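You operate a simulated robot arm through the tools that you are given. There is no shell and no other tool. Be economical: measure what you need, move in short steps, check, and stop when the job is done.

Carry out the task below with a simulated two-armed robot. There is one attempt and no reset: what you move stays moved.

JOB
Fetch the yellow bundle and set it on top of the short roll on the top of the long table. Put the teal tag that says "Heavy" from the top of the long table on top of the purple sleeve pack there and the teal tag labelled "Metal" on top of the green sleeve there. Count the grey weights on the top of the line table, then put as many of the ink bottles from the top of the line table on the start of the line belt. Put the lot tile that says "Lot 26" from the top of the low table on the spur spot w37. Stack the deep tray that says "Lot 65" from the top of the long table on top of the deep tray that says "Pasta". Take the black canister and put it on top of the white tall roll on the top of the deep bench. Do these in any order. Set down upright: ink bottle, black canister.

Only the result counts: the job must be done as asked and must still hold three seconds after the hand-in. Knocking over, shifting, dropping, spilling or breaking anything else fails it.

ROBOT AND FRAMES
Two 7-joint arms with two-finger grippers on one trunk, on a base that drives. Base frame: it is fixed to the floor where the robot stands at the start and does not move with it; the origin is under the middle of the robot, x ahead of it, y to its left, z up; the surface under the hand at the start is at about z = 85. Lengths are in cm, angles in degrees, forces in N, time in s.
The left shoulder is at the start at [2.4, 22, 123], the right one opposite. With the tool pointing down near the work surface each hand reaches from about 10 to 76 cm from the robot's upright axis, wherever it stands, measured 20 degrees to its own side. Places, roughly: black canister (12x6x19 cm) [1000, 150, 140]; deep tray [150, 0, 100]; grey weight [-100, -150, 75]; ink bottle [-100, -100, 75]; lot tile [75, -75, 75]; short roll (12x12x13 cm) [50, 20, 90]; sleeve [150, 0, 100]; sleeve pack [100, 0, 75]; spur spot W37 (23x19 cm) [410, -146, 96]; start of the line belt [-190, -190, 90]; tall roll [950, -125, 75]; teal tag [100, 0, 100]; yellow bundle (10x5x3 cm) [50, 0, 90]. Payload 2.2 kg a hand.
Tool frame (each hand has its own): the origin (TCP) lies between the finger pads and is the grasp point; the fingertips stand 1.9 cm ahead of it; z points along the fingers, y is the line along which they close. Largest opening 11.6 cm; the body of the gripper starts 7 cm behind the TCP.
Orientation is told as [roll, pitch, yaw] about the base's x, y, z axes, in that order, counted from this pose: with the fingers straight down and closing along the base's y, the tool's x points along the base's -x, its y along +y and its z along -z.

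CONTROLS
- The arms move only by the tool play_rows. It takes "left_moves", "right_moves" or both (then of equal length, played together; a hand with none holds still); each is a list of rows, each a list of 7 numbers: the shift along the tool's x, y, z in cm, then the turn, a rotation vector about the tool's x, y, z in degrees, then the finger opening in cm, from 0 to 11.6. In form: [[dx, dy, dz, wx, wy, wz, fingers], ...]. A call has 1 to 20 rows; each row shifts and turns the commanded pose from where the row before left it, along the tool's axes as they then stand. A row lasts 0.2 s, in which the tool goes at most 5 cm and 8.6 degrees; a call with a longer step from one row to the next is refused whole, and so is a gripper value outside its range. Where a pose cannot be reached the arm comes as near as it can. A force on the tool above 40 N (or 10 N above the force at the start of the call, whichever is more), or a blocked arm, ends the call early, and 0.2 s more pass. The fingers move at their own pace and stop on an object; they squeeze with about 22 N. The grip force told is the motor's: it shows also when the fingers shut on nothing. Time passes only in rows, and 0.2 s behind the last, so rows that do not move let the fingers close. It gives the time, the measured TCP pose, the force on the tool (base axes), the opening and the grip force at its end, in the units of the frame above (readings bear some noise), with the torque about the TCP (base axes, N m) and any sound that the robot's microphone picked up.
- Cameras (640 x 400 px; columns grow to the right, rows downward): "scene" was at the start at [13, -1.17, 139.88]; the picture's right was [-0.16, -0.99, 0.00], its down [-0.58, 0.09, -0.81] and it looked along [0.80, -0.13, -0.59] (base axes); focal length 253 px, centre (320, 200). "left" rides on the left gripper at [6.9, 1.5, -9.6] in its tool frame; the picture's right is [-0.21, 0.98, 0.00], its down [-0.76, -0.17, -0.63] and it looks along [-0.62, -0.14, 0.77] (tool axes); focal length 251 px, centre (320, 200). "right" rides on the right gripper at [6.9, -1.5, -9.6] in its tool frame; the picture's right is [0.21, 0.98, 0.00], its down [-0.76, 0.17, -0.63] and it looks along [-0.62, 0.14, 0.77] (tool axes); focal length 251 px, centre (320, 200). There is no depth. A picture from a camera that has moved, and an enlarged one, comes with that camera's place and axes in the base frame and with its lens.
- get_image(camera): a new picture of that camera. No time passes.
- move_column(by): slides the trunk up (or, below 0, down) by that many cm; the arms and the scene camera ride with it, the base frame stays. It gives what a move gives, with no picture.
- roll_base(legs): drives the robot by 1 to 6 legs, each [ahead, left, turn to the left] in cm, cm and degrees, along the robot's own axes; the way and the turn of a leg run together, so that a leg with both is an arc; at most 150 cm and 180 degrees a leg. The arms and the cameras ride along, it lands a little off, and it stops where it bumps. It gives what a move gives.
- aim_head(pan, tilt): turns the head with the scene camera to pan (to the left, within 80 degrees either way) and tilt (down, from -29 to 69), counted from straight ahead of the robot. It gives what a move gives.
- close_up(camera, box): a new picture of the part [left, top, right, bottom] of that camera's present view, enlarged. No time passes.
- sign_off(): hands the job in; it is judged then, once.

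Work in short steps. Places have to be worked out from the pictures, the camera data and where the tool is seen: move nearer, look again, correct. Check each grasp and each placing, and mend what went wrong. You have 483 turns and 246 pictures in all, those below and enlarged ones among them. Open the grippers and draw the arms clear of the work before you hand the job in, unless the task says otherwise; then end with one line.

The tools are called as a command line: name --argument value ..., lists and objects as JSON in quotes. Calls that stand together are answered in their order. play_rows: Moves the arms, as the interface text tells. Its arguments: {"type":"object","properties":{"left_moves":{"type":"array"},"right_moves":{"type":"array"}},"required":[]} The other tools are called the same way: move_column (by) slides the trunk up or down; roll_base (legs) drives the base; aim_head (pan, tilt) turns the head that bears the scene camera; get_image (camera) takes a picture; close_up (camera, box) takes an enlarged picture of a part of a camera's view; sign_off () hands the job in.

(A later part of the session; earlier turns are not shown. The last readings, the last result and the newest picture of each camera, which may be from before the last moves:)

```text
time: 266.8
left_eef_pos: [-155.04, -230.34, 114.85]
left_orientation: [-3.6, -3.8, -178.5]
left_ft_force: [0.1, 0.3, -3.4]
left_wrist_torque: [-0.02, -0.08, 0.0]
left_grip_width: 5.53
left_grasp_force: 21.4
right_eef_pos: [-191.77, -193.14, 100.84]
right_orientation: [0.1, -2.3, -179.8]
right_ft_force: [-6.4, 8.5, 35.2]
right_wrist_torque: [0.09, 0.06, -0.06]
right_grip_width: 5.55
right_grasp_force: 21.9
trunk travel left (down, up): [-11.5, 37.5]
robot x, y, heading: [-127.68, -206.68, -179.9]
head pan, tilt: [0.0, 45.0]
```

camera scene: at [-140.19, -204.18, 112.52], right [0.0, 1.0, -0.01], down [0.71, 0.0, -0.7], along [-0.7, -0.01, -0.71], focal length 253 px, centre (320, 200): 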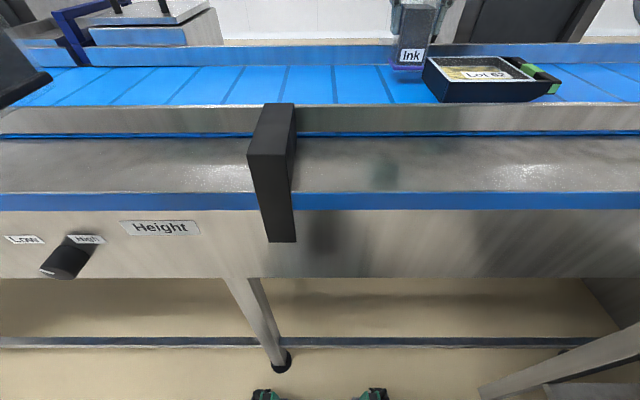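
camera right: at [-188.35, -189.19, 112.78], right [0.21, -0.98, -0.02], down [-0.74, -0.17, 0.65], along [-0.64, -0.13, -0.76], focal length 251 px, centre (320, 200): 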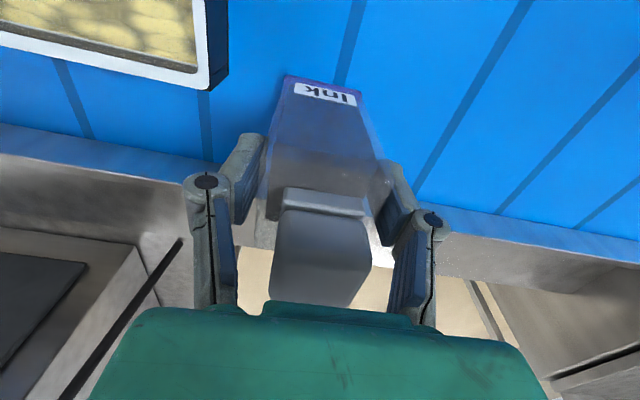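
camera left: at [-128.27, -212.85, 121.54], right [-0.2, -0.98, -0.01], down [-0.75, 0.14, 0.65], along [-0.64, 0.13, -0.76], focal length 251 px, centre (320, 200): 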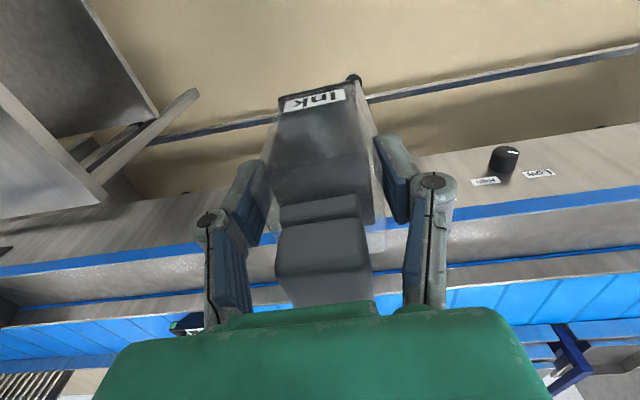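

Settled. Ease up 0.3, open, and rise straight up.

play_rows --right_moves '[[0, 0, -0.25, 0, 0, 0, 3.5], [0, 0, -0.1, 0, 0, 0, 3.5], [0, 0, 0, 0, 0, 0, 7.5], [0, 0, 0, 0, 0, 0, 9.5], [0, 0, -4, 0, 0, 0, 9.5], [0, 0, -4.5, 0, 0, 0, 9.5], [0, 0, -4.5, 0, 0, 0, 9.5], [0, 0, -3, 0, 0, 0, 9.5]]'

close_up --camera "scene" --box '[340, 0, 580, 130]'

```text
time: 268.6
left_eef_pos: [-155.2, -230.13, 114.66]
left_orientation: [-3.5, -3.3, -178.7]
left_ft_force: [-0.3, 0.7, -3.7]
left_wrist_torque: [0.0, -0.04, -0.01]
left_grip_width: 5.53
left_grasp_force: 22.5
right_eef_pos: [-188.72, -192.91, 112.22]
right_orientation: [0.3, -1.8, -179.8]
right_ft_force: [0.1, -0.1, -1.0]
right_wrist_torque: [-0.02, 0.02, 0.02]
right_grip_width: 9.49
right_grasp_force: 0.0
right hand out of reach, approached as far as the arm can: row 6, 7, 8
trunk travel left (down, up): [-11.5, 37.5]
robot x, y, heading: [-127.61, -206.95, -179.6]
head pan, tilt: [0.0, 45.0]
```

```text
2.67 times, centred on (460, 65) of scene
camera zoom: at [-140.1, -206.58, 112.52], right [0.0, 1.0, 0.0], down [0.71, 0.0, -0.7], along [-0.7, 0.0, -0.71], focal length 675 px, centre (-53, 560)
```

zoom: 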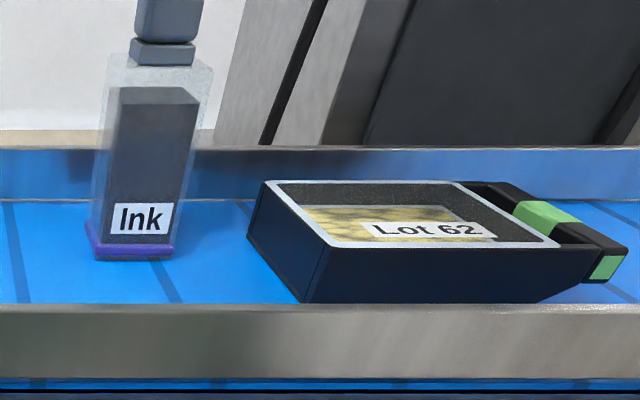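

Bottle one stands upright on the belt. The right arm is stretched; retract with tiny steps growing.

play_rows --right_moves '[[0.05, 0, 0, 0, 0, 0, 9.5], [0.1, 0, 0, 0, 0, 0, 9.5], [0.15, 0, 0, 0, 0, 0, 9.5], [0.2, 0, 0, 0, 0, 0, 9.5], [0.3, 0, 0, 0, 0, 0, 9.5], [0.5, 0, 0, 0, 0, 0, 9.5], [0.8, 0, 0, 0, 0, 0, 9.5], [1.2, -0.3, 0, 0, 0, 0, 9.5], [2, -1, 0, 0, 0, 0, 9.5], [2.5, -1.5, -0.5, 0, 0, 0, 9.5], [3, -2, -0.5, 0, 0, 0, 9.5], [3, -2, -0.5, 0, 0, 0, 9.5], [3, -2, -0.5, 0, 0, 0, 9.5], [3, -2, 0, 0, 0, 0, 9.5], [3, -2, 0, 0, 0, 0, 9.5]]'

get_image --camera "scene"

```text
time: 271.8
left_eef_pos: [-155.1, -230.2, 114.67]
left_orientation: [-3.6, -3.4, -178.6]
left_ft_force: [1.1, 0.1, -3.6]
left_wrist_torque: [-0.02, -0.04, 0.0]
left_grip_width: 5.56
left_grasp_force: 21.4
right_eef_pos: [-165.69, -179.94, 113.24]
right_orientation: [0.1, -2.0, -179.7]
right_ft_force: [0.2, 0.3, -0.2]
right_wrist_torque: [0.0, -0.03, 0.01]
right_grip_width: 9.5
right_grasp_force: 0.1
trunk travel left (down, up): [-11.5, 37.5]
robot x, y, heading: [-127.84, -206.3, -180.0]
head pan, tilt: [0.0, 45.0]
```

```text
113 pictures are left
camera scene: at [-139.87, -206.72, 112.56], right [0.0, 1.0, 0.0], down [0.71, 0.0, -0.71], along [-0.71, 0.0, -0.71], focal length 253 px, centre (320, 200)
```

scene: 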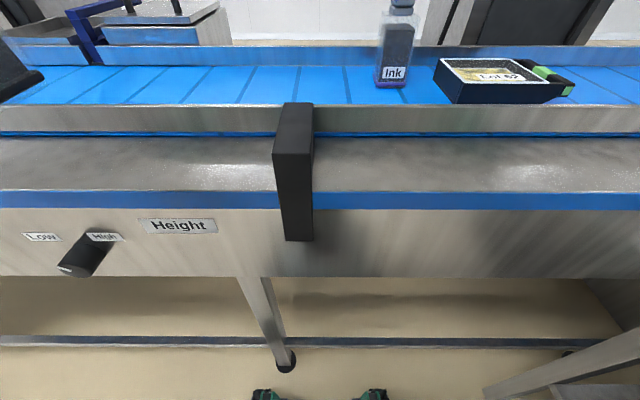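

Steady. Now bring the left bottle slowly to [−185.5, −200], levelling it on the way.

play_rows --left_moves '[[-1, -1, 0, -0.3, 0.1, 0, 3.5], [-1.5, -1.5, 0, -0.3, 0.1, 0, 3.5], [-2.1, -2.1, 0, -0.3, 0.1, 0, 3.5], [-2.1, -2.1, 0, -0.3, 0.1, 0, 3.5], [-2.1, -2.1, 0, -0.3, 0.1, 0, 3.5], [-2.1, -2.1, 0, -0.3, 0.1, 0, 3.5], [-2.1, -2.1, 0, -0.3, 0.1, 0, 3.5], [-2.1, -2.1, 0, -0.3, 0.1, 0, 3.5], [-2.1, -2.1, 0, -0.3, 0.1, 0, 3.5], [-2.1, -2.1, 0, -0.3, 0.1, 0, 3.5], [-2.1, -2.1, 0, -0.3, 0.1, 0, 3.5], [-2.1, -2.1, 0, -0.3, 0.2, 0, 3.5], [-2.1, -2.1, 0, 0, 0.2, 0, 3.5], [-2.1, -2.1, 0, 0, 0.2, 0, 3.5], [-1.5, -1.5, 0, 0, 0, 0, 3.5], [-1, -1, 0, 0, 0, 0, 3.5], [0, 0, 0, 0, 0, 0, 3.5], [0, 0, 0, 0, 0, 0, 3.5]]'

get_image --camera "scene"

get_image --camera "left"

```text
time: 275.8
left_eef_pos: [-180.92, -208.27, 117.74]
left_orientation: [-3.1, -2.0, -175.6]
left_ft_force: [-0.8, 0.1, -4.3]
left_wrist_torque: [0.01, -0.05, 0.0]
left_grip_width: 5.56
left_grasp_force: 21.6
left hand out of reach, approached as far as the arm can: row 13, 14, 15, 16
right_eef_pos: [-165.43, -180.18, 113.46]
right_orientation: [0.1, -2.2, -179.8]
right_ft_force: [0.2, -0.5, -0.5]
right_wrist_torque: [0.02, 0.04, 0.0]
right_grip_width: 9.49
right_grasp_force: 0.1
trunk travel left (down, up): [-11.5, 37.5]
robot x, y, heading: [-127.63, -206.85, -180.0]
head pan, tilt: [0.0, 45.0]
stopped in row 18 (left hand): the arm was blocked; the commanded pose is now the measured one
```

```text
112 pictures are left
camera scene: at [-140.11, -206.59, 112.53], right [0.0, 1.0, 0.0], down [0.71, 0.0, -0.7], along [-0.7, 0.0, -0.71], focal length 253 px, centre (320, 200)
```

scene: 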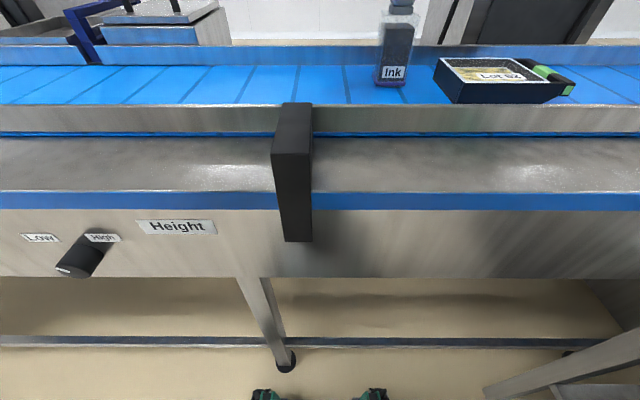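

```text
111 pictures are left
camera left: at [-173.52, -209.81, 127.22], right [-0.14, -0.99, -0.04], down [-0.74, 0.08, 0.67], along [-0.66, 0.13, -0.74], focal length 251 px, centre (320, 200)
```

left: 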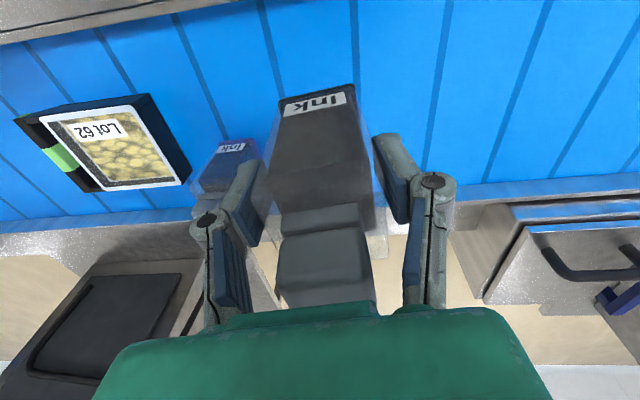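

The arm is at its reach limit, so I shift the base: right 8, ahead 3 (clear of the leg foot), then lower.

roll_base --legs '[[3, -8, 0]]'

play_rows --left_moves '[[0, 0, 0, 0, 0, 0, 3.5], [0, 0, 0, 0, 0, 0, 3.5], [0, 0, 0, 0, 0, 0, 3.5], [0, 0, 0, 0, 0, 0, 3.5], [0, 0, 0, 0, 0, 0, 3.5], [0, 0, 0, 0, 0, 0, 3.5], [0, 0, 0, 0, 0, 0, 3.5], [0, 0, 0, 0, 0, 0, 3.5]]'

play_rows --left_moves '[[0, 0, 0, 0, 0, 0, 3.5], [0, 0, 0, 0, 0, 0, 3.5], [0, 0, 0, 0, 0, 0, 3.5], [0, 0, 0, 0, 0, 0, 3.5]]'

```text
time: 276.9
left_eef_pos: [-184.25, -205.16, 118.06]
left_orientation: [-4.9, -1.8, -175.5]
left_ft_force: [0.7, -5.8, -2.0]
left_wrist_torque: [0.31, -0.05, 0.0]
left_grip_width: 5.55
left_grasp_force: 22.1
right_eef_pos: [-168.58, -177.01, 114.44]
right_orientation: [-2.0, -2.2, -179.4]
right_ft_force: [0.0, -2.4, 0.5]
right_wrist_torque: [0.19, 0.01, -0.02]
right_grip_width: 9.48
right_grasp_force: 0.0
trunk travel left (down, up): [-11.5, 37.5]
robot x, y, heading: [-130.93, -199.66, -179.7]
head pan, tilt: [0.0, 45.0]
```

```text
time: 278.7
left_eef_pos: [-183.84, -203.82, 118.1]
left_orientation: [-4.2, -2.0, -175.4]
left_ft_force: [1.0, 0.3, -4.5]
left_wrist_torque: [-0.02, -0.02, 0.03]
left_grip_width: 5.56
left_grasp_force: 21.8
right_eef_pos: [-168.37, -175.54, 114.12]
right_orientation: [-1.2, -2.3, -179.2]
right_ft_force: [0.7, -1.0, -0.7]
right_wrist_torque: [0.08, 0.03, -0.03]
right_grip_width: 9.49
right_grasp_force: 0.1
trunk travel left (down, up): [-11.5, 37.5]
robot x, y, heading: [-131.01, -199.54, -179.6]
head pan, tilt: [0.0, 45.0]
```

```text
time: 279.9
left_eef_pos: [-183.91, -199.08, 118.39]
left_orientation: [-2.4, -2.3, -175.9]
left_ft_force: [0.0, 1.2, -3.5]
left_wrist_torque: [-0.07, -0.04, -0.04]
left_grip_width: 5.56
left_grasp_force: 21.7
right_eef_pos: [-167.76, -171.45, 113.41]
right_orientation: [0.6, -2.6, -179.8]
right_ft_force: [0.7, 0.4, 0.1]
right_wrist_torque: [-0.07, -0.01, 0.01]
right_grip_width: 9.49
right_grasp_force: 0.0
trunk travel left (down, up): [-11.5, 37.5]
robot x, y, heading: [-130.58, -198.87, -179.8]
head pan, tilt: [0.0, 45.0]
stopped in row 4 (left hand): the arm was blocked; the commanded pose is now the measured one
```

Lower the left bottle gradually, levelling the roll, to just above the belt.

play_rows --left_moves '[[0, 0, 1.5, -0.5, 0, 0, 3.5], [0, 0, 1.5, -0.5, 0, 0, 3.5], [0, 0, 1.5, -0.5, 0, 0, 3.5], [0, 0, 1.5, -0.5, 0, 0, 3.5], [0, 0, 1.5, -0.5, 0, 0, 3.5], [0, 0, 1.5, -0.5, 0, 0, 3.5], [0, 0, 1.5, 0, 0, 0, 3.5], [0, 0, 1.5, 0, 0, 0, 3.5], [0, 0, 1.5, 0, 0, 0, 3.5], [0, 0, 1, 0, 0, 0, 3.5], [0, 0, 0.5, 0, 0, 0, 3.5], [0, 0, 0, 0, 0, 0, 3.5]]'

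get_image --camera "scene"

get_image --camera "left"

```text
time: 282.5
left_eef_pos: [-184.25, -201.64, 103.29]
left_orientation: [-0.5, -2.3, -175.6]
left_ft_force: [0.2, -0.7, -3.5]
left_wrist_torque: [0.03, -0.05, -0.02]
left_grip_width: 5.54
left_grasp_force: 22.1
right_eef_pos: [-167.91, -174.0, 113.91]
right_orientation: [-0.7, -2.5, -179.5]
right_ft_force: [0.3, -1.8, -0.2]
right_wrist_torque: [0.03, 0.02, 0.02]
right_grip_width: 9.45
right_grasp_force: 0.1
trunk travel left (down, up): [-11.5, 37.5]
robot x, y, heading: [-130.86, -199.21, -179.7]
head pan, tilt: [0.0, 45.0]
```

```text
110 pictures are left
camera scene: at [-143.22, -199.19, 112.53], right [0.0, 1.0, 0.0], down [0.71, 0.0, -0.7], along [-0.7, 0.0, -0.71], focal length 253 px, centre (320, 200)
```

scene: 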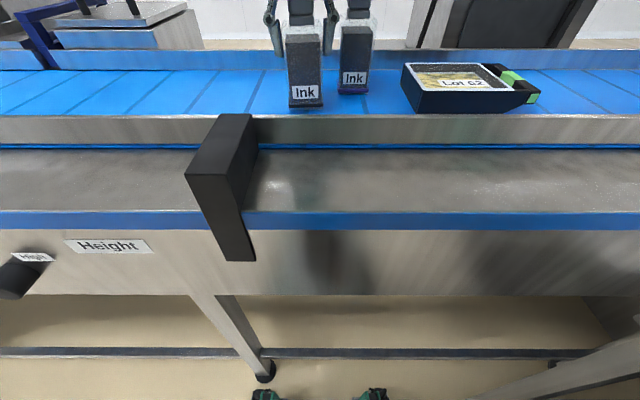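

```text
109 pictures are left
camera left: at [-176.77, -202.66, 112.67], right [-0.14, -0.99, 0.0], down [-0.74, 0.1, 0.66], along [-0.66, 0.09, -0.75], focal length 251 px, centre (320, 200)
```

left: 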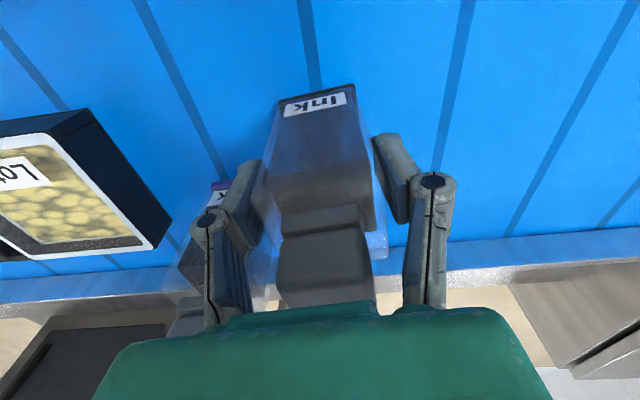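

Good spacing beside bottle one. Lower gently to contact.

play_rows --left_moves '[[0, 0.3, 0.7, 0, 0, 0, 3.5], [0, 0, 0.6, 0, 0, 0, 3.5], [0, 0, 0.4, 0, 0, 0, 3.5], [0, 0, 0.3, 0, 0, 0, 3.5], [0, 0, 0.3, 0, 0, 0, 3.5], [0, 0, 0.2, 0, 0, 0, 3.5], [0, 0, 0, 0, 0, 0, 3.5]]'

play_rows --left_moves '[[0, 0, 0, 0, 0, 0, 3.5], [0, 0, 0, 0, 0, 0, 3.5], [0, 0, 0, 0, 0, 0, 3.5]]'

```text
time: 284.1
left_eef_pos: [-184.17, -200.87, 100.97]
left_orientation: [-0.2, -2.5, -175.7]
left_ft_force: [-2.7, -2.8, 26.7]
left_wrist_torque: [-0.59, 0.04, 0.25]
left_grip_width: 5.57
left_grasp_force: 22.0
right_eef_pos: [-167.83, -172.9, 113.9]
right_orientation: [-0.2, -2.5, -179.7]
right_ft_force: [0.5, -0.2, -0.5]
right_wrist_torque: [-0.02, 0.0, 0.0]
right_grip_width: 9.49
right_grasp_force: 0.0
trunk travel left (down, up): [-11.5, 37.5]
robot x, y, heading: [-130.9, -199.03, -179.8]
head pan, tilt: [0.0, 45.0]
```

```text
time: 284.9
left_eef_pos: [-184.18, -200.96, 100.94]
left_orientation: [-0.2, -2.4, -175.7]
left_ft_force: [-6.0, -3.7, 30.8]
left_wrist_torque: [-0.1, 0.42, -0.04]
left_grip_width: 5.54
left_grasp_force: 22.2
right_eef_pos: [-167.7, -173.01, 113.77]
right_orientation: [0.0, -2.6, -179.8]
right_ft_force: [-0.1, -0.2, 0.5]
right_wrist_torque: [0.0, 0.03, 0.03]
right_grip_width: 9.54
right_grasp_force: 0.0
trunk travel left (down, up): [-11.5, 37.5]
robot x, y, heading: [-130.72, -198.89, -179.7]
head pan, tilt: [0.0, 45.0]
```

Settled in contact. Ease up, open to 8 and rise.

play_rows --left_moves '[[0, 0, -0.25, 0, 0, 0, 3.5], [0, 0, -0.1, 0, 0, 0, 3.5], [0, 0, 0, 0, 0, 0, 6.5], [0, 0, 0, 0, 0, 0, 8], [0, 0, -3, 0, 0, 0, 8], [0, 0, -3, 0, 0, 0, 8], [0, 0, -3, 0, 0, 0, 8], [0, 0, -2, 0, 0, 0, 8]]'

get_image --camera "scene"

```text
time: 286.7
left_eef_pos: [-183.88, -200.84, 112.07]
left_orientation: [0.0, -2.2, -175.7]
left_ft_force: [1.0, -0.3, -0.6]
left_wrist_torque: [0.0, 0.04, 0.02]
left_grip_width: 7.98
left_grasp_force: 0.2
right_eef_pos: [-167.8, -172.94, 113.8]
right_orientation: [-0.1, -2.6, -179.7]
right_ft_force: [-0.2, -0.9, -0.3]
right_wrist_torque: [-0.03, 0.02, -0.01]
right_grip_width: 9.5
right_grasp_force: 0.1
trunk travel left (down, up): [-11.5, 37.5]
robot x, y, heading: [-130.75, -199.36, -179.9]
head pan, tilt: [0.0, 45.0]
```

```text
108 pictures are left
camera scene: at [-143.16, -199.02, 112.53], right [0.0, 1.0, 0.0], down [0.71, 0.0, -0.7], along [-0.7, 0.0, -0.71], focal length 253 px, centre (320, 200)
```

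scene: 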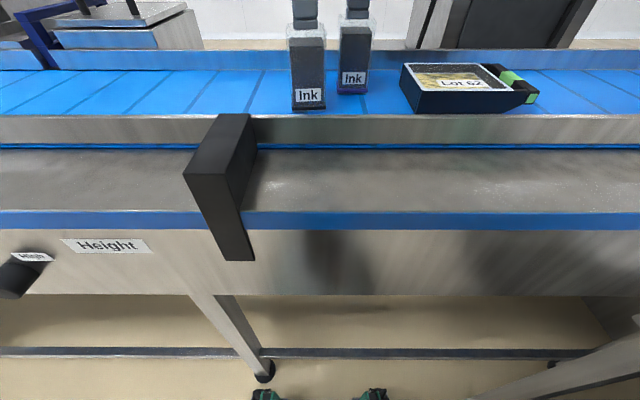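

Both bottles stand upright. Retract the left hand carefully toward the robot.

play_rows --left_moves '[[0.1, 0, 0, 0, 0, 0, 8], [0.3, 0, 0, 0, 0, 0, 8], [0.6, 0, 0, 0, 0, 0, 8], [1, 0, 0, 0, 0, 0, 8], [2, 0.5, 0, 0, 0, 0, 8], [3, 1, 0, 0, 0, 0, 8], [4, 2, 0, 0, 0, 0, 8], [4, 2, 0, 0, 0, 0, 8], [4, 2, 0, 0, 0, 0, 8], [4, 2, 0, 0, 0, 0, 8]]'

roll_base --legs '[[-60, 0, 0], [-50, 0, 0], [0, 0, 90], [0, 0, 90]]'

aim_head --pan 0 --tilt 20

get_image --camera "scene"

```text
time: 288.9
left_eef_pos: [-160.19, -208.84, 110.86]
left_orientation: [-0.2, -2.4, -175.7]
left_ft_force: [-0.4, -0.1, 0.0]
left_wrist_torque: [0.0, 0.0, -0.03]
left_grip_width: 7.98
left_grasp_force: 0.1
right_eef_pos: [-167.88, -173.01, 113.81]
right_orientation: [-0.2, -2.6, -179.7]
right_ft_force: [-0.2, 0.4, 1.0]
right_wrist_torque: [0.01, 0.06, -0.01]
right_grip_width: 9.49
right_grasp_force: 0.1
trunk travel left (down, up): [-11.5, 37.5]
robot x, y, heading: [-130.73, -198.78, -179.8]
head pan, tilt: [0.0, 45.0]
```

```text
time: 302.4
left_eef_pos: [8.18, -189.68, 110.89]
left_orientation: [0.0, -2.2, 3.6]
left_ft_force: [0.0, -0.1, 0.3]
left_wrist_torque: [0.03, 0.02, -0.02]
left_grip_width: 7.99
left_grasp_force: 0.1
right_eef_pos: [15.38, -225.5, 113.79]
right_orientation: [-0.1, -2.5, -0.4]
right_ft_force: [0.4, 0.8, -0.4]
right_wrist_torque: [0.02, 0.01, 0.01]
right_grip_width: 9.5
right_grasp_force: 0.0
trunk travel left (down, up): [-11.5, 37.5]
robot x, y, heading: [-21.5, -198.82, -0.7]
head pan, tilt: [0.0, 45.0]
```

```text
time: 303.3
left_eef_pos: [7.96, -189.55, 110.89]
left_orientation: [-0.1, -2.3, 3.6]
left_ft_force: [-0.8, 0.3, 0.2]
left_wrist_torque: [0.05, -0.02, -0.02]
left_grip_width: 8.02
left_grasp_force: 0.2
right_eef_pos: [15.09, -225.41, 113.82]
right_orientation: [-0.1, -2.7, -0.4]
right_ft_force: [0.3, 0.0, 0.5]
right_wrist_torque: [0.01, -0.01, 0.01]
right_grip_width: 9.52
right_grasp_force: 0.1
trunk travel left (down, up): [-11.5, 37.5]
robot x, y, heading: [-21.55, -198.88, -0.4]
head pan, tilt: [0.0, 20.0]
```

```text
107 pictures are left
camera scene: at [-7.96, -199.27, 116.4], right [-0.01, -1.0, 0.0], down [-0.35, 0.0, -0.94], along [0.94, -0.01, -0.35], focal length 253 px, centre (320, 200)
```

scene: 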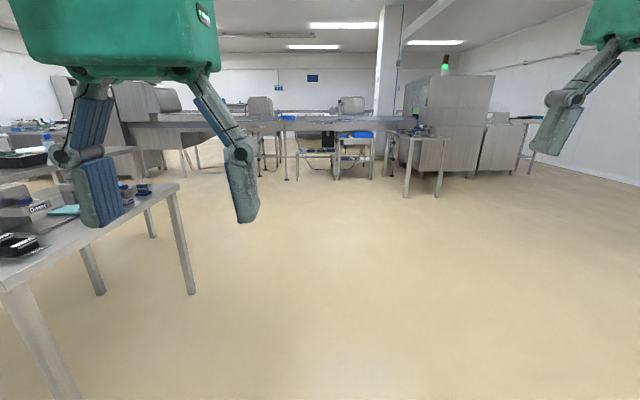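

Floor is clear. Drive to the low table's front: left 117, ahead 27.

roll_base --legs '[[0, 60, 0], [0, 55, 0], [27, 0, 0]]'

aim_head --pan 0 --tilt 40

get_image --camera "scene"

```text
time: 311.0
left_eef_pos: [36.26, -75.46, 110.9]
left_orientation: [0.3, -2.3, 3.3]
left_ft_force: [-0.2, 0.6, -0.5]
left_wrist_torque: [0.01, 0.06, -0.01]
left_grip_width: 8.0
left_grasp_force: 0.1
right_eef_pos: [43.08, -111.56, 113.68]
right_orientation: [0.2, -2.5, -0.8]
right_ft_force: [0.3, -0.2, -1.0]
right_wrist_torque: [0.03, 0.04, -0.02]
right_grip_width: 9.5
right_grasp_force: 0.0
trunk travel left (down, up): [-11.5, 37.5]
robot x, y, heading: [6.51, -84.41, -0.7]
head pan, tilt: [0.0, 20.0]
```

```text
time: 311.8
left_eef_pos: [35.98, -74.69, 110.96]
left_orientation: [-0.1, -2.5, 3.2]
left_ft_force: [-0.4, -0.2, 0.1]
left_wrist_torque: [0.0, -0.01, -0.01]
left_grip_width: 8.0
left_grasp_force: 0.1
right_eef_pos: [42.8, -110.65, 113.98]
right_orientation: [-0.3, -2.7, -0.7]
right_ft_force: [0.0, -0.6, 0.4]
right_wrist_torque: [0.0, -0.03, 0.02]
right_grip_width: 9.51
right_grasp_force: 0.0
trunk travel left (down, up): [-11.5, 37.5]
robot x, y, heading: [6.6, -84.38, -0.6]
head pan, tilt: [0.0, 40.0]
```

```text
106 pictures are left
camera scene: at [19.28, -85.44, 113.27], right [-0.02, -1.0, -0.01], down [-0.64, 0.02, -0.76], along [0.76, -0.01, -0.64], focal length 253 px, centre (320, 200)
```

scene: 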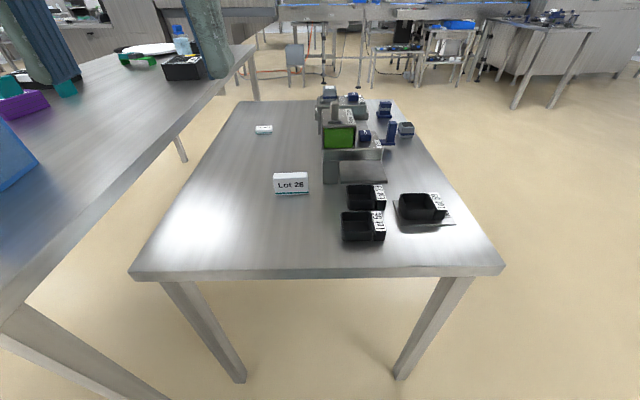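

Lot 26 tile is visible. Zoom.

close_up --camera "scene" --box '[240, 110, 400, 210]'

get_image --camera "left"

```text
4.00 times, centred on (320, 160) of scene
camera zoom: at [19.28, -85.44, 113.27], right [-0.02, -1.0, -0.01], down [-0.64, 0.02, -0.76], along [0.76, -0.01, -0.64], focal length 1012 px, centre (320, 360)
```

zoom: 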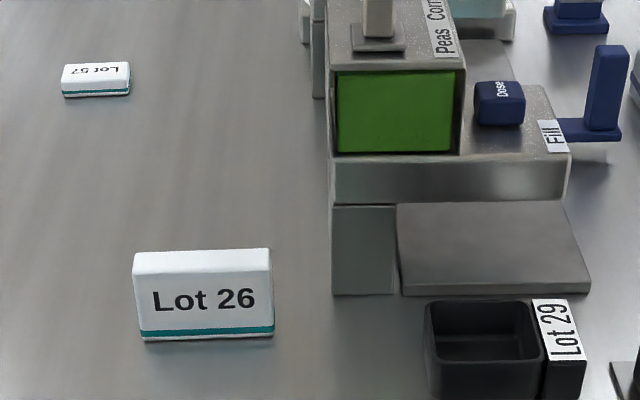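

```text
104 pictures are left
camera left: at [28.66, -73.65, 120.36], right [0.16, 0.99, 0.01], down [0.74, -0.12, 0.66], along [0.66, -0.1, -0.75], focal length 251 px, centre (320, 200)
```

left: 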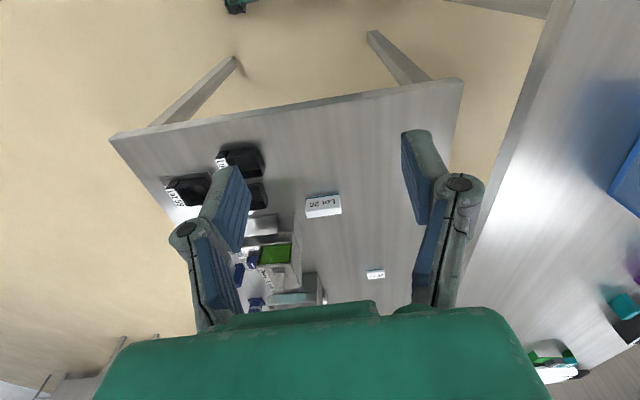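

Tile centre ≈[68.1, −79.3], 7.8 cm long in y, 4.7 high. Move the left hand above it to z≈92.

play_rows --left_moves '[[-3.53, -0.71, 2.1, 0, 0, 0, 10.5], [-3.53, -0.71, 2.1, 0, 0, 0, 10.5], [-3.53, -0.71, 2.1, 0, 0, 0, 10.5], [-3.53, -0.71, 2.1, 0, 0, 0, 10.5], [-3.53, -0.71, 2.1, 0, 0, 0, 10.5], [-3.53, -0.71, 2.1, 0, 0, 0, 10.5], [-3.53, -0.71, 2.1, 0, 0, 0, 10.5], [-3.53, -0.71, 2.1, 0, 0, 0, 10.5], [-3.53, -0.71, 2.1, 0, 0, 0, 10.5], [0, 0, 0, 0, 0, 0, 10.5]]'

get_image --camera "left"

```text
time: 314.0
left_eef_pos: [68.59, -79.74, 93.44]
left_orientation: [0.1, -2.6, 3.2]
left_ft_force: [-0.7, -1.1, 0.2]
left_wrist_torque: [0.06, -0.05, -0.04]
left_grip_width: 10.5
left_grasp_force: 0.1
right_eef_pos: [42.83, -111.23, 113.99]
right_orientation: [0.0, -2.8, -0.8]
right_ft_force: [-0.3, -0.7, -0.6]
right_wrist_torque: [0.07, 0.01, -0.02]
right_grip_width: 9.51
right_grasp_force: 0.0
trunk travel left (down, up): [-11.5, 37.5]
robot x, y, heading: [6.89, -84.27, -0.8]
head pan, tilt: [0.0, 40.0]
```

```text
103 pictures are left
camera left: at [61.24, -78.74, 102.83], right [0.16, 0.99, 0.01], down [0.74, -0.13, 0.66], along [0.66, -0.1, -0.75], focal length 251 px, centre (320, 200)
```

left: 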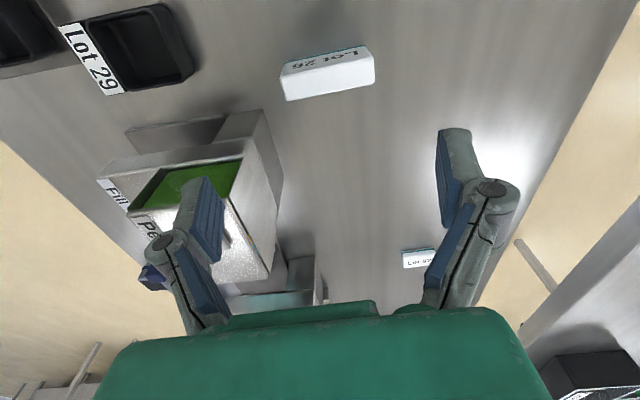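

Tile centre [68.0, −78.85], yaw matches. The machine's corner is at [71.5, −86.8], so I use a 9.6 cm opening and descend.

play_rows --left_moves '[[0.55, 0.93, 0, 0, 1.5, 0, 9.6], [0, 0, 4, 0, 0, 0, 9.6], [0, 0, 4, 0, 0, 0, 9.6], [0, 0, 3.5, 0, 0, 0, 9.6], [0, 0, 0, 0, 0, 0, 9.6]]'

get_image --camera "left"

```text
time: 315.2
left_eef_pos: [68.35, -77.74, 81.74]
left_orientation: [-0.6, -0.9, 3.3]
left_ft_force: [-0.1, 1.0, 1.2]
left_wrist_torque: [-0.05, 0.02, -0.04]
left_grip_width: 9.61
left_grasp_force: 0.1
right_eef_pos: [42.9, -109.69, 114.12]
right_orientation: [-0.8, -2.8, -0.7]
right_ft_force: [-0.5, 0.1, 0.0]
right_wrist_torque: [-0.03, -0.03, 0.0]
right_grip_width: 9.51
right_grasp_force: 0.1
trunk travel left (down, up): [-11.5, 37.5]
robot x, y, heading: [6.69, -83.42, -1.0]
head pan, tilt: [0.0, 40.0]
```

```text
102 pictures are left
camera left: at [61.32, -76.59, 91.26], right [0.16, 0.99, -0.01], down [0.75, -0.12, 0.65], along [0.64, -0.11, -0.76], focal length 251 px, centre (320, 200)
```

left: 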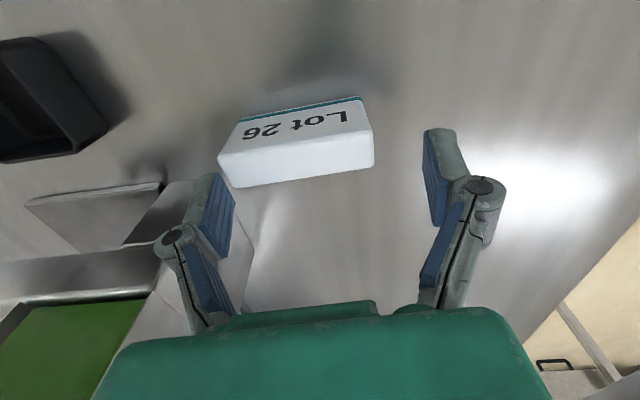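

The tile is 1.2 cm toward −y; shift and check again.

play_rows --left_moves '[[0, -1.2, 0, 0, 0, 0, 9.6], [0, 0, 0, 0, 0, 0, 9.6], [0, 0, 0, 0, 0, 0, 9.6], [0, 0, 0, 0, 0, 0, 9.6], [0, 0, 0, 0, 0, 0, 9.6], [0, 0, 0, 0, 0, 0, 9.6]]'

get_image --camera "left"

```text
time: 316.6
left_eef_pos: [68.42, -79.8, 81.77]
left_orientation: [-0.1, -0.8, 3.2]
left_ft_force: [0.0, -0.3, 0.0]
left_wrist_torque: [0.0, -0.01, 0.0]
left_grip_width: 9.59
left_grasp_force: 0.1
right_eef_pos: [42.92, -110.74, 113.98]
right_orientation: [-0.1, -2.7, -0.8]
right_ft_force: [0.8, -0.8, 0.4]
right_wrist_torque: [0.0, 0.0, -0.01]
right_grip_width: 9.48
right_grasp_force: 0.1
trunk travel left (down, up): [-11.5, 37.5]
robot x, y, heading: [6.41, -84.02, -0.8]
head pan, tilt: [0.0, 40.0]
```

```text
101 pictures are left
camera left: at [61.46, -78.71, 91.3], right [0.16, 0.99, 0.0], down [0.75, -0.12, 0.64], along [0.64, -0.1, -0.76], focal length 251 px, centre (320, 200)
```

left: 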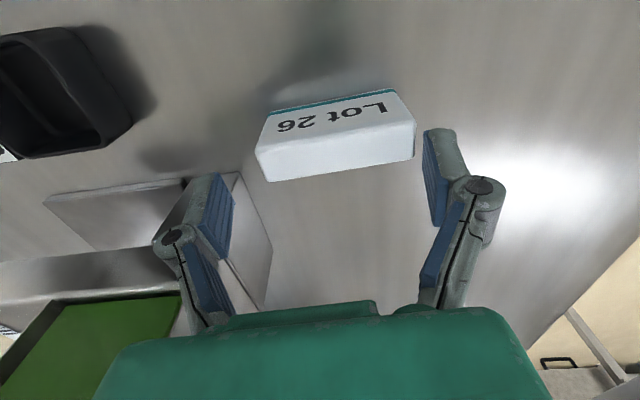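

Settled; now shift back +0.8, descend to z≈77.7 and close.

play_rows --left_moves '[[0, 0.8, 0, 0, 0, 0, 9.6], [0, 0, 1.5, 0, 0, 0, 9.6], [0, 0, 1.5, 0, 0, 0, 9.6], [0, 0, 1, 0, 0, 0, 9.6], [0, 0, 0, 0, 0, 0, 9.6]]'

get_image --camera "left"

```text
time: 317.8
left_eef_pos: [68.37, -78.52, 77.83]
left_orientation: [-0.4, -1.0, 3.3]
left_ft_force: [-0.5, 0.4, 0.4]
left_wrist_torque: [-0.02, 0.03, 0.01]
left_grip_width: 9.63
left_grasp_force: 0.1
right_eef_pos: [43.0, -110.2, 114.04]
right_orientation: [-0.6, -2.7, -0.7]
right_ft_force: [0.4, 0.3, 0.0]
right_wrist_torque: [0.01, -0.02, 0.01]
right_grip_width: 9.51
right_grasp_force: 0.0
trunk travel left (down, up): [-11.5, 37.5]
robot x, y, heading: [6.73, -83.87, -0.9]
head pan, tilt: [0.0, 40.0]
```

```text
100 pictures are left
camera left: at [61.42, -77.27, 87.41], right [0.16, 0.99, 0.0], down [0.76, -0.12, 0.64], along [0.64, -0.1, -0.76], focal length 251 px, centre (320, 200)
```

left: 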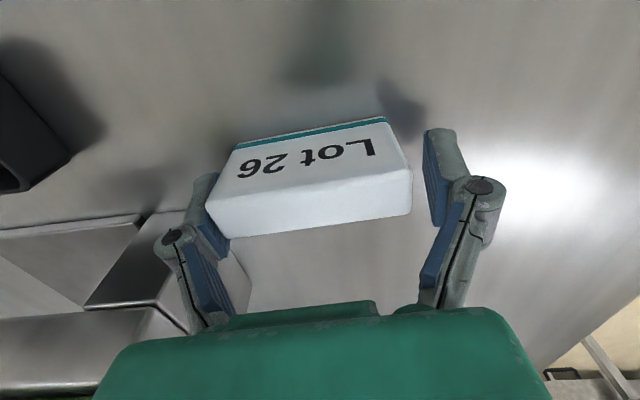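

Framed. Close and lift.

play_rows --left_moves '[[0, -0.2, 0, 0, 0, 0, 8.5], [0, 0, 0, 0, 0, 0, 7], [0, 0, 0, 0, 0, 0, 6.5], [0, 0, 0, 0, 0, 0, 6.5], [0, 0, -2, 0, 0, 0, 6.5], [0, 0, -4, 0, 0, 0, 6.5], [0, 0, -4, 0, 0, 0, 6.5], [2, 0, -4, 0, 0, 0, 6.5], [4, 0, -2, 0, 0, 0, 6.5], [4, 0, -2, 0, 0, 0, 6.5], [4, 0, -2, 0, 0, 0, 6.5], [4, 0, 0, 0, 0, 0, 6.5], [4, 0, 0, 0, 0, 0, 6.5]]'

get_image --camera "left"

```text
time: 320.6
left_eef_pos: [46.23, -80.01, 97.81]
left_orientation: [-0.3, -0.8, 3.3]
left_ft_force: [-0.5, -0.4, -0.3]
left_wrist_torque: [-0.02, -0.05, 0.02]
left_grip_width: 8.62
left_grasp_force: 22.0
right_eef_pos: [42.71, -110.47, 114.08]
right_orientation: [-0.5, -2.8, -0.6]
right_ft_force: [-0.5, -0.5, -0.2]
right_wrist_torque: [-0.01, -0.02, 0.02]
right_grip_width: 9.49
right_grasp_force: 0.0
trunk travel left (down, up): [-11.5, 37.5]
robot x, y, heading: [6.66, -84.01, -1.1]
head pan, tilt: [0.0, 40.0]
```

```text
99 pictures are left
camera left: at [39.09, -78.93, 107.35], right [0.16, 0.99, 0.0], down [0.75, -0.12, 0.65], along [0.64, -0.1, -0.76], focal length 251 px, centre (320, 200)
```

left: 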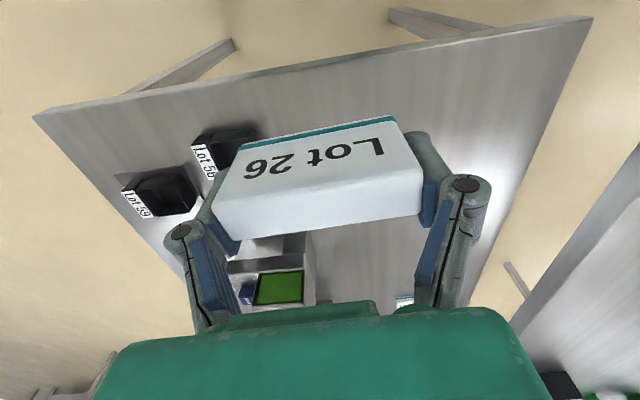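

Tile held (8.6 cm). Next I drive to the spur area: right 80, then ahead in legs, trunk kept low, checking the grip.

roll_base --legs '[[0, -80, 0], [100, 0, 0], [100, 0, 0]]'

aim_head --pan 0 --tilt 15

get_image --camera "scene"

```text
time: 334.5
left_eef_pos: [246.36, -166.95, 97.64]
left_orientation: [-0.4, -0.8, 1.4]
left_ft_force: [-0.9, -0.1, -0.1]
left_wrist_torque: [-0.06, 0.03, -0.03]
left_grip_width: 8.61
left_grasp_force: 21.9
right_eef_pos: [241.89, -197.04, 114.09]
right_orientation: [-0.6, -2.7, -2.8]
right_ft_force: [0.4, -0.7, 0.2]
right_wrist_torque: [-0.01, 0.03, 0.0]
right_grip_width: 9.5
right_grasp_force: 0.0
trunk travel left (down, up): [-11.5, 37.5]
robot x, y, heading: [206.41, -169.64, -3.0]
head pan, tilt: [0.0, 40.0]
```

```text
time: 335.4
left_eef_pos: [246.26, -166.66, 97.77]
left_orientation: [-0.7, -0.9, 1.4]
left_ft_force: [0.7, 0.6, -0.8]
left_wrist_torque: [-0.05, 0.01, 0.01]
left_grip_width: 8.6
left_grasp_force: 21.9
right_eef_pos: [241.72, -196.68, 114.18]
right_orientation: [-0.7, -2.8, -2.7]
right_ft_force: [0.4, 0.6, 0.3]
right_wrist_torque: [-0.01, 0.0, -0.01]
right_grip_width: 9.5
right_grasp_force: 0.1
trunk travel left (down, up): [-11.5, 37.5]
robot x, y, heading: [206.63, -169.93, -3.2]
head pan, tilt: [0.0, 15.0]
```

```text
98 pictures are left
camera scene: at [220.09, -170.75, 117.21], right [-0.05, -1.0, 0.0], down [-0.26, 0.01, -0.96], along [0.96, -0.05, -0.26], focal length 253 px, centre (320, 200)
```

scene: 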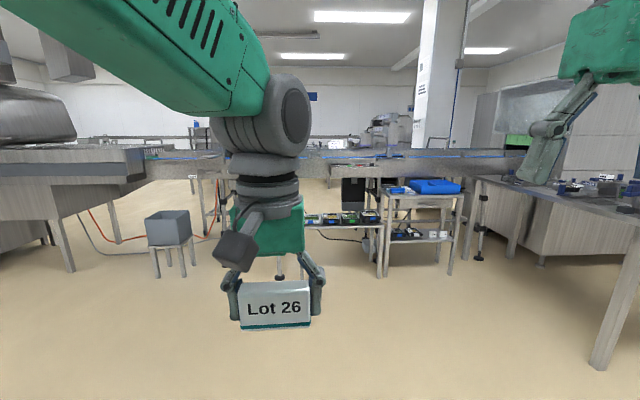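

Grip is fine. Go 70 further ahead and look toward the spur.

roll_base --legs '[[70, 12, 3]]'

aim_head --pan -12 --tilt 20

get_image --camera "scene"

```text
time: 339.3
left_eef_pos: [316.95, -154.12, 97.79]
left_orientation: [-0.6, -0.8, 4.5]
left_ft_force: [-0.4, -0.3, -0.2]
left_wrist_torque: [0.0, -0.02, -0.01]
left_grip_width: 8.61
left_grasp_force: 21.5
right_eef_pos: [314.07, -184.42, 114.18]
right_orientation: [-0.6, -2.8, 0.5]
right_ft_force: [-0.2, 0.5, 0.2]
right_wrist_torque: [-0.01, 0.02, 0.08]
right_grip_width: 9.51
right_grasp_force: 0.1
trunk travel left (down, up): [-11.5, 37.5]
robot x, y, heading: [277.52, -159.12, 0.4]
head pan, tilt: [0.0, 15.0]
```

```text
time: 340.1
left_eef_pos: [316.76, -154.08, 97.86]
left_orientation: [-0.5, -1.0, 4.6]
left_ft_force: [0.3, -0.2, -1.1]
left_wrist_torque: [-0.03, -0.02, 0.02]
left_grip_width: 8.61
left_grasp_force: 21.9
right_eef_pos: [313.82, -184.37, 114.33]
right_orientation: [-0.7, -2.9, 0.5]
right_ft_force: [-0.4, -1.3, 0.9]
right_wrist_torque: [-0.02, -0.02, 0.0]
right_grip_width: 9.5
right_grasp_force: 0.1
trunk travel left (down, up): [-11.5, 37.5]
robot x, y, heading: [277.37, -159.39, 0.5]
head pan, tilt: [-12.0, 20.0]
```

```text
97 pictures are left
camera scene: at [290.75, -161.81, 116.4], right [-0.2, -0.98, 0.0], down [-0.34, 0.07, -0.94], along [0.92, -0.19, -0.35], focal length 253 px, centre (320, 200)
```

scene: 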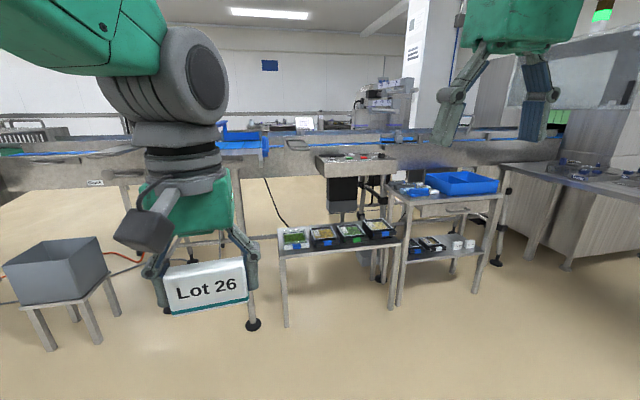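

close_up --camera "scene" --box '[240, 120, 420, 220]'

close_up --camera "scene" --box '[60, 120, 260, 220]'

```text
3.56 times, centred on (330, 170) of scene
camera zoom: at [290.75, -161.81, 116.4], right [-0.2, -0.98, 0.0], down [-0.34, 0.07, -0.94], along [0.92, -0.19, -0.35], focal length 900 px, centre (284, 307)
```

zoom: 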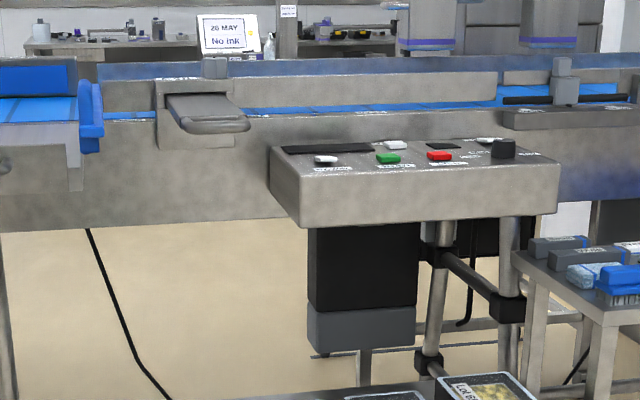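

```text
3.20 times, centred on (160, 170) of scene
camera zoom: at [290.75, -161.81, 116.4], right [-0.2, -0.98, 0.0], down [-0.34, 0.07, -0.94], along [0.92, -0.19, -0.35], focal length 810 px, centre (832, 296)
```

zoom: 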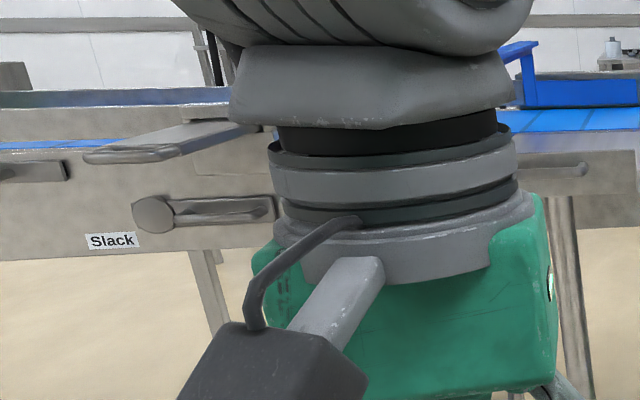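

The spur (blue stub) is hidden by my left arm; I move that hand 20 cm to the left for a clear view.

play_rows --left_moves '[[0.5, 4, 0, 0, 0, 0, 6.5], [0.5, 4, 0, 0, 0, 0, 6.5], [0.5, 4, 0, 0, 0, 0, 6.5], [0.5, 4, 0, 0, 0, 0, 6.5], [0.5, 4, 0, 0, 0, 0, 6.5], [0, 0, 0, 0, 0, 0, 6.5]]'

aim_head --pan 0 --tilt 20

get_image --camera "scene"

close_up --camera "scene" --box '[200, 100, 400, 220]'

```text
time: 341.4
left_eef_pos: [312.82, -133.82, 97.42]
left_orientation: [-0.8, -1.0, 4.5]
left_ft_force: [0.4, -0.1, -0.3]
left_wrist_torque: [-0.03, 0.01, -0.03]
left_grip_width: 8.62
left_grasp_force: 21.5
right_eef_pos: [313.93, -183.91, 114.31]
right_orientation: [-0.9, -3.0, 0.5]
right_ft_force: [-0.7, -0.5, -0.1]
right_wrist_torque: [0.0, -0.03, 0.02]
right_grip_width: 9.51
right_grasp_force: 0.0
trunk travel left (down, up): [-11.5, 37.5]
robot x, y, heading: [277.17, -159.23, 0.7]
head pan, tilt: [-12.0, 20.0]
```

```text
time: 342.2
left_eef_pos: [312.94, -133.72, 97.36]
left_orientation: [-0.8, -1.0, 4.5]
left_ft_force: [0.6, 0.4, 0.1]
left_wrist_torque: [0.01, 0.01, -0.02]
left_grip_width: 8.6
left_grasp_force: 21.9
right_eef_pos: [313.84, -183.9, 114.32]
right_orientation: [-0.9, -2.9, 0.5]
right_ft_force: [-0.3, -0.3, 0.5]
right_wrist_torque: [-0.02, -0.01, 0.03]
right_grip_width: 9.49
right_grasp_force: 0.0
trunk travel left (down, up): [-11.5, 37.5]
robot x, y, heading: [277.12, -159.26, 0.7]
head pan, tilt: [0.0, 20.0]
```

```text
94 pictures are left
camera scene: at [290.94, -159.18, 116.41], right [0.01, -1.0, 0.0], down [-0.34, 0.0, -0.94], along [0.94, 0.0, -0.34], focal length 253 px, centre (320, 200)
```

scene: 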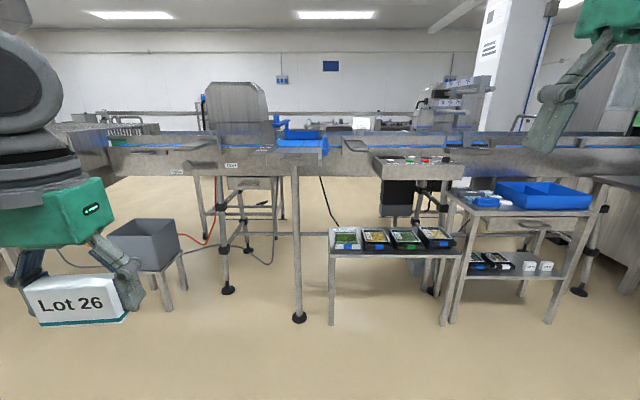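

```text
3.20 times, centred on (300, 160) of scene
camera zoom: at [290.94, -159.18, 116.41], right [0.01, -1.0, 0.0], down [-0.34, 0.0, -0.94], along [0.94, 0.0, -0.34], focal length 810 px, centre (384, 328)
```

zoom: 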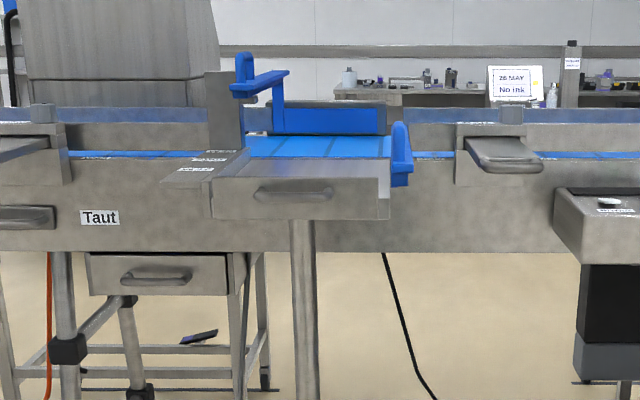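

The spur stub with blue belt is ahead (front leg at ≈[407, −146]). I raise the left hand 13 cm and drive ahead 74.

play_rows --left_moves '[[0, 0, -4, 0, 0, 0, 6.5], [0, 0, -4, 0, 0, 0, 6.5], [0, 0, -4, 0, 0, 0, 6.5], [0, 0, -2, 0, 0, 0, 6.5]]'

roll_base --legs '[[40, -3, 0], [34, 0, 0]]'

aim_head --pan 8 --tilt 28

get_image --camera "scene"

```text
time: 343.2
left_eef_pos: [312.57, -133.96, 111.75]
left_orientation: [-0.7, -1.0, 4.5]
left_ft_force: [-0.8, -0.9, -0.6]
left_wrist_torque: [0.01, 0.01, 0.03]
left_grip_width: 8.6
left_grasp_force: 22.2
right_eef_pos: [313.95, -184.12, 114.33]
right_orientation: [-0.8, -2.8, 0.5]
right_ft_force: [-0.5, -0.2, 0.3]
right_wrist_torque: [0.0, -0.02, 0.01]
right_grip_width: 9.48
right_grasp_force: 0.0
trunk travel left (down, up): [-11.5, 37.5]
robot x, y, heading: [277.47, -159.16, 0.3]
head pan, tilt: [0.0, 20.0]
```

```text
time: 347.5
left_eef_pos: [387.36, -136.92, 111.52]
left_orientation: [-0.7, -1.0, 4.3]
left_ft_force: [-0.1, -0.4, -0.8]
left_wrist_torque: [0.0, 0.04, -0.01]
left_grip_width: 8.62
left_grasp_force: 21.9
right_eef_pos: [388.45, -187.11, 114.31]
right_orientation: [-0.8, -2.8, 0.4]
right_ft_force: [0.1, -0.8, -0.1]
right_wrist_torque: [0.0, 0.02, -0.01]
right_grip_width: 9.49
right_grasp_force: 0.0
trunk travel left (down, up): [-11.5, 37.5]
robot x, y, heading: [352.24, -162.3, 0.3]
head pan, tilt: [0.0, 20.0]
```

```text
time: 348.2
left_eef_pos: [387.04, -136.95, 111.58]
left_orientation: [-0.7, -1.1, 4.3]
left_ft_force: [-0.3, -0.2, -0.9]
left_wrist_torque: [0.01, -0.01, 0.02]
left_grip_width: 8.61
left_grasp_force: 22.4
right_eef_pos: [388.27, -187.03, 114.47]
right_orientation: [-0.8, -3.1, 0.3]
right_ft_force: [1.2, -0.1, -1.2]
right_wrist_torque: [-0.01, -0.02, -0.01]
right_grip_width: 9.54
right_grasp_force: 0.0
trunk travel left (down, up): [-11.5, 37.5]
robot x, y, heading: [351.94, -162.23, 0.3]
head pan, tilt: [8.0, 28.0]
```

```text
92 pictures are left
camera scene: at [365.27, -161.08, 115.13], right [0.14, -0.99, 0.0], down [-0.47, -0.07, -0.88], along [0.87, 0.13, -0.47], focal length 253 px, centre (320, 200)
```

scene: 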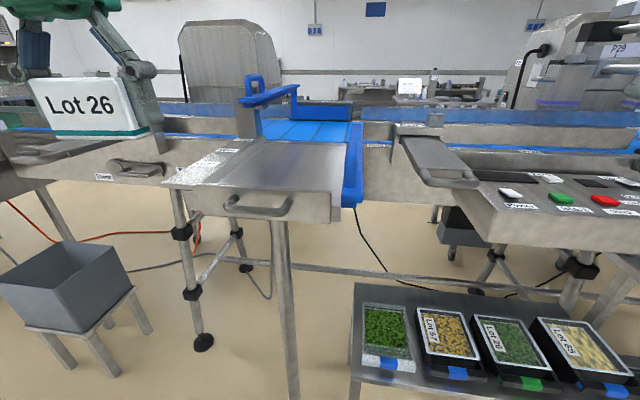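

close_up --camera "scene" --box '[150, 60, 390, 220]'

close_up --camera "scene" --box '[160, 130, 260, 195]'

```text
2.50 times, centred on (270, 140) of scene
camera zoom: at [365.27, -161.08, 115.13], right [0.14, -0.99, 0.0], down [-0.47, -0.07, -0.88], along [0.87, 0.13, -0.47], focal length 633 px, centre (445, 350)
```

zoom: 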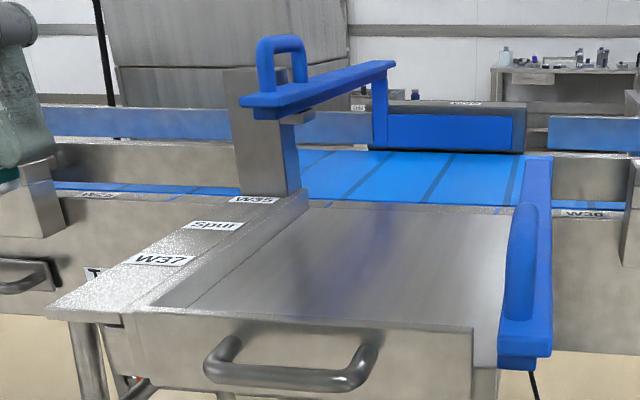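

```text
6.15 times, centred on (210, 162) of scene
camera zoom: at [365.27, -161.08, 115.13], right [0.14, -0.99, 0.0], down [-0.47, -0.07, -0.88], along [0.87, 0.13, -0.47], focal length 1557 px, centre (997, 431)
```

zoom: 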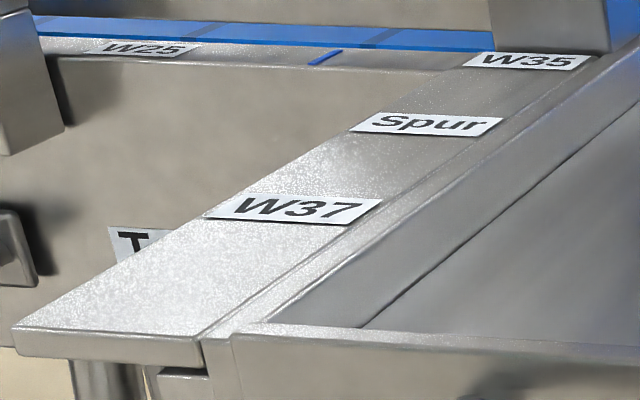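

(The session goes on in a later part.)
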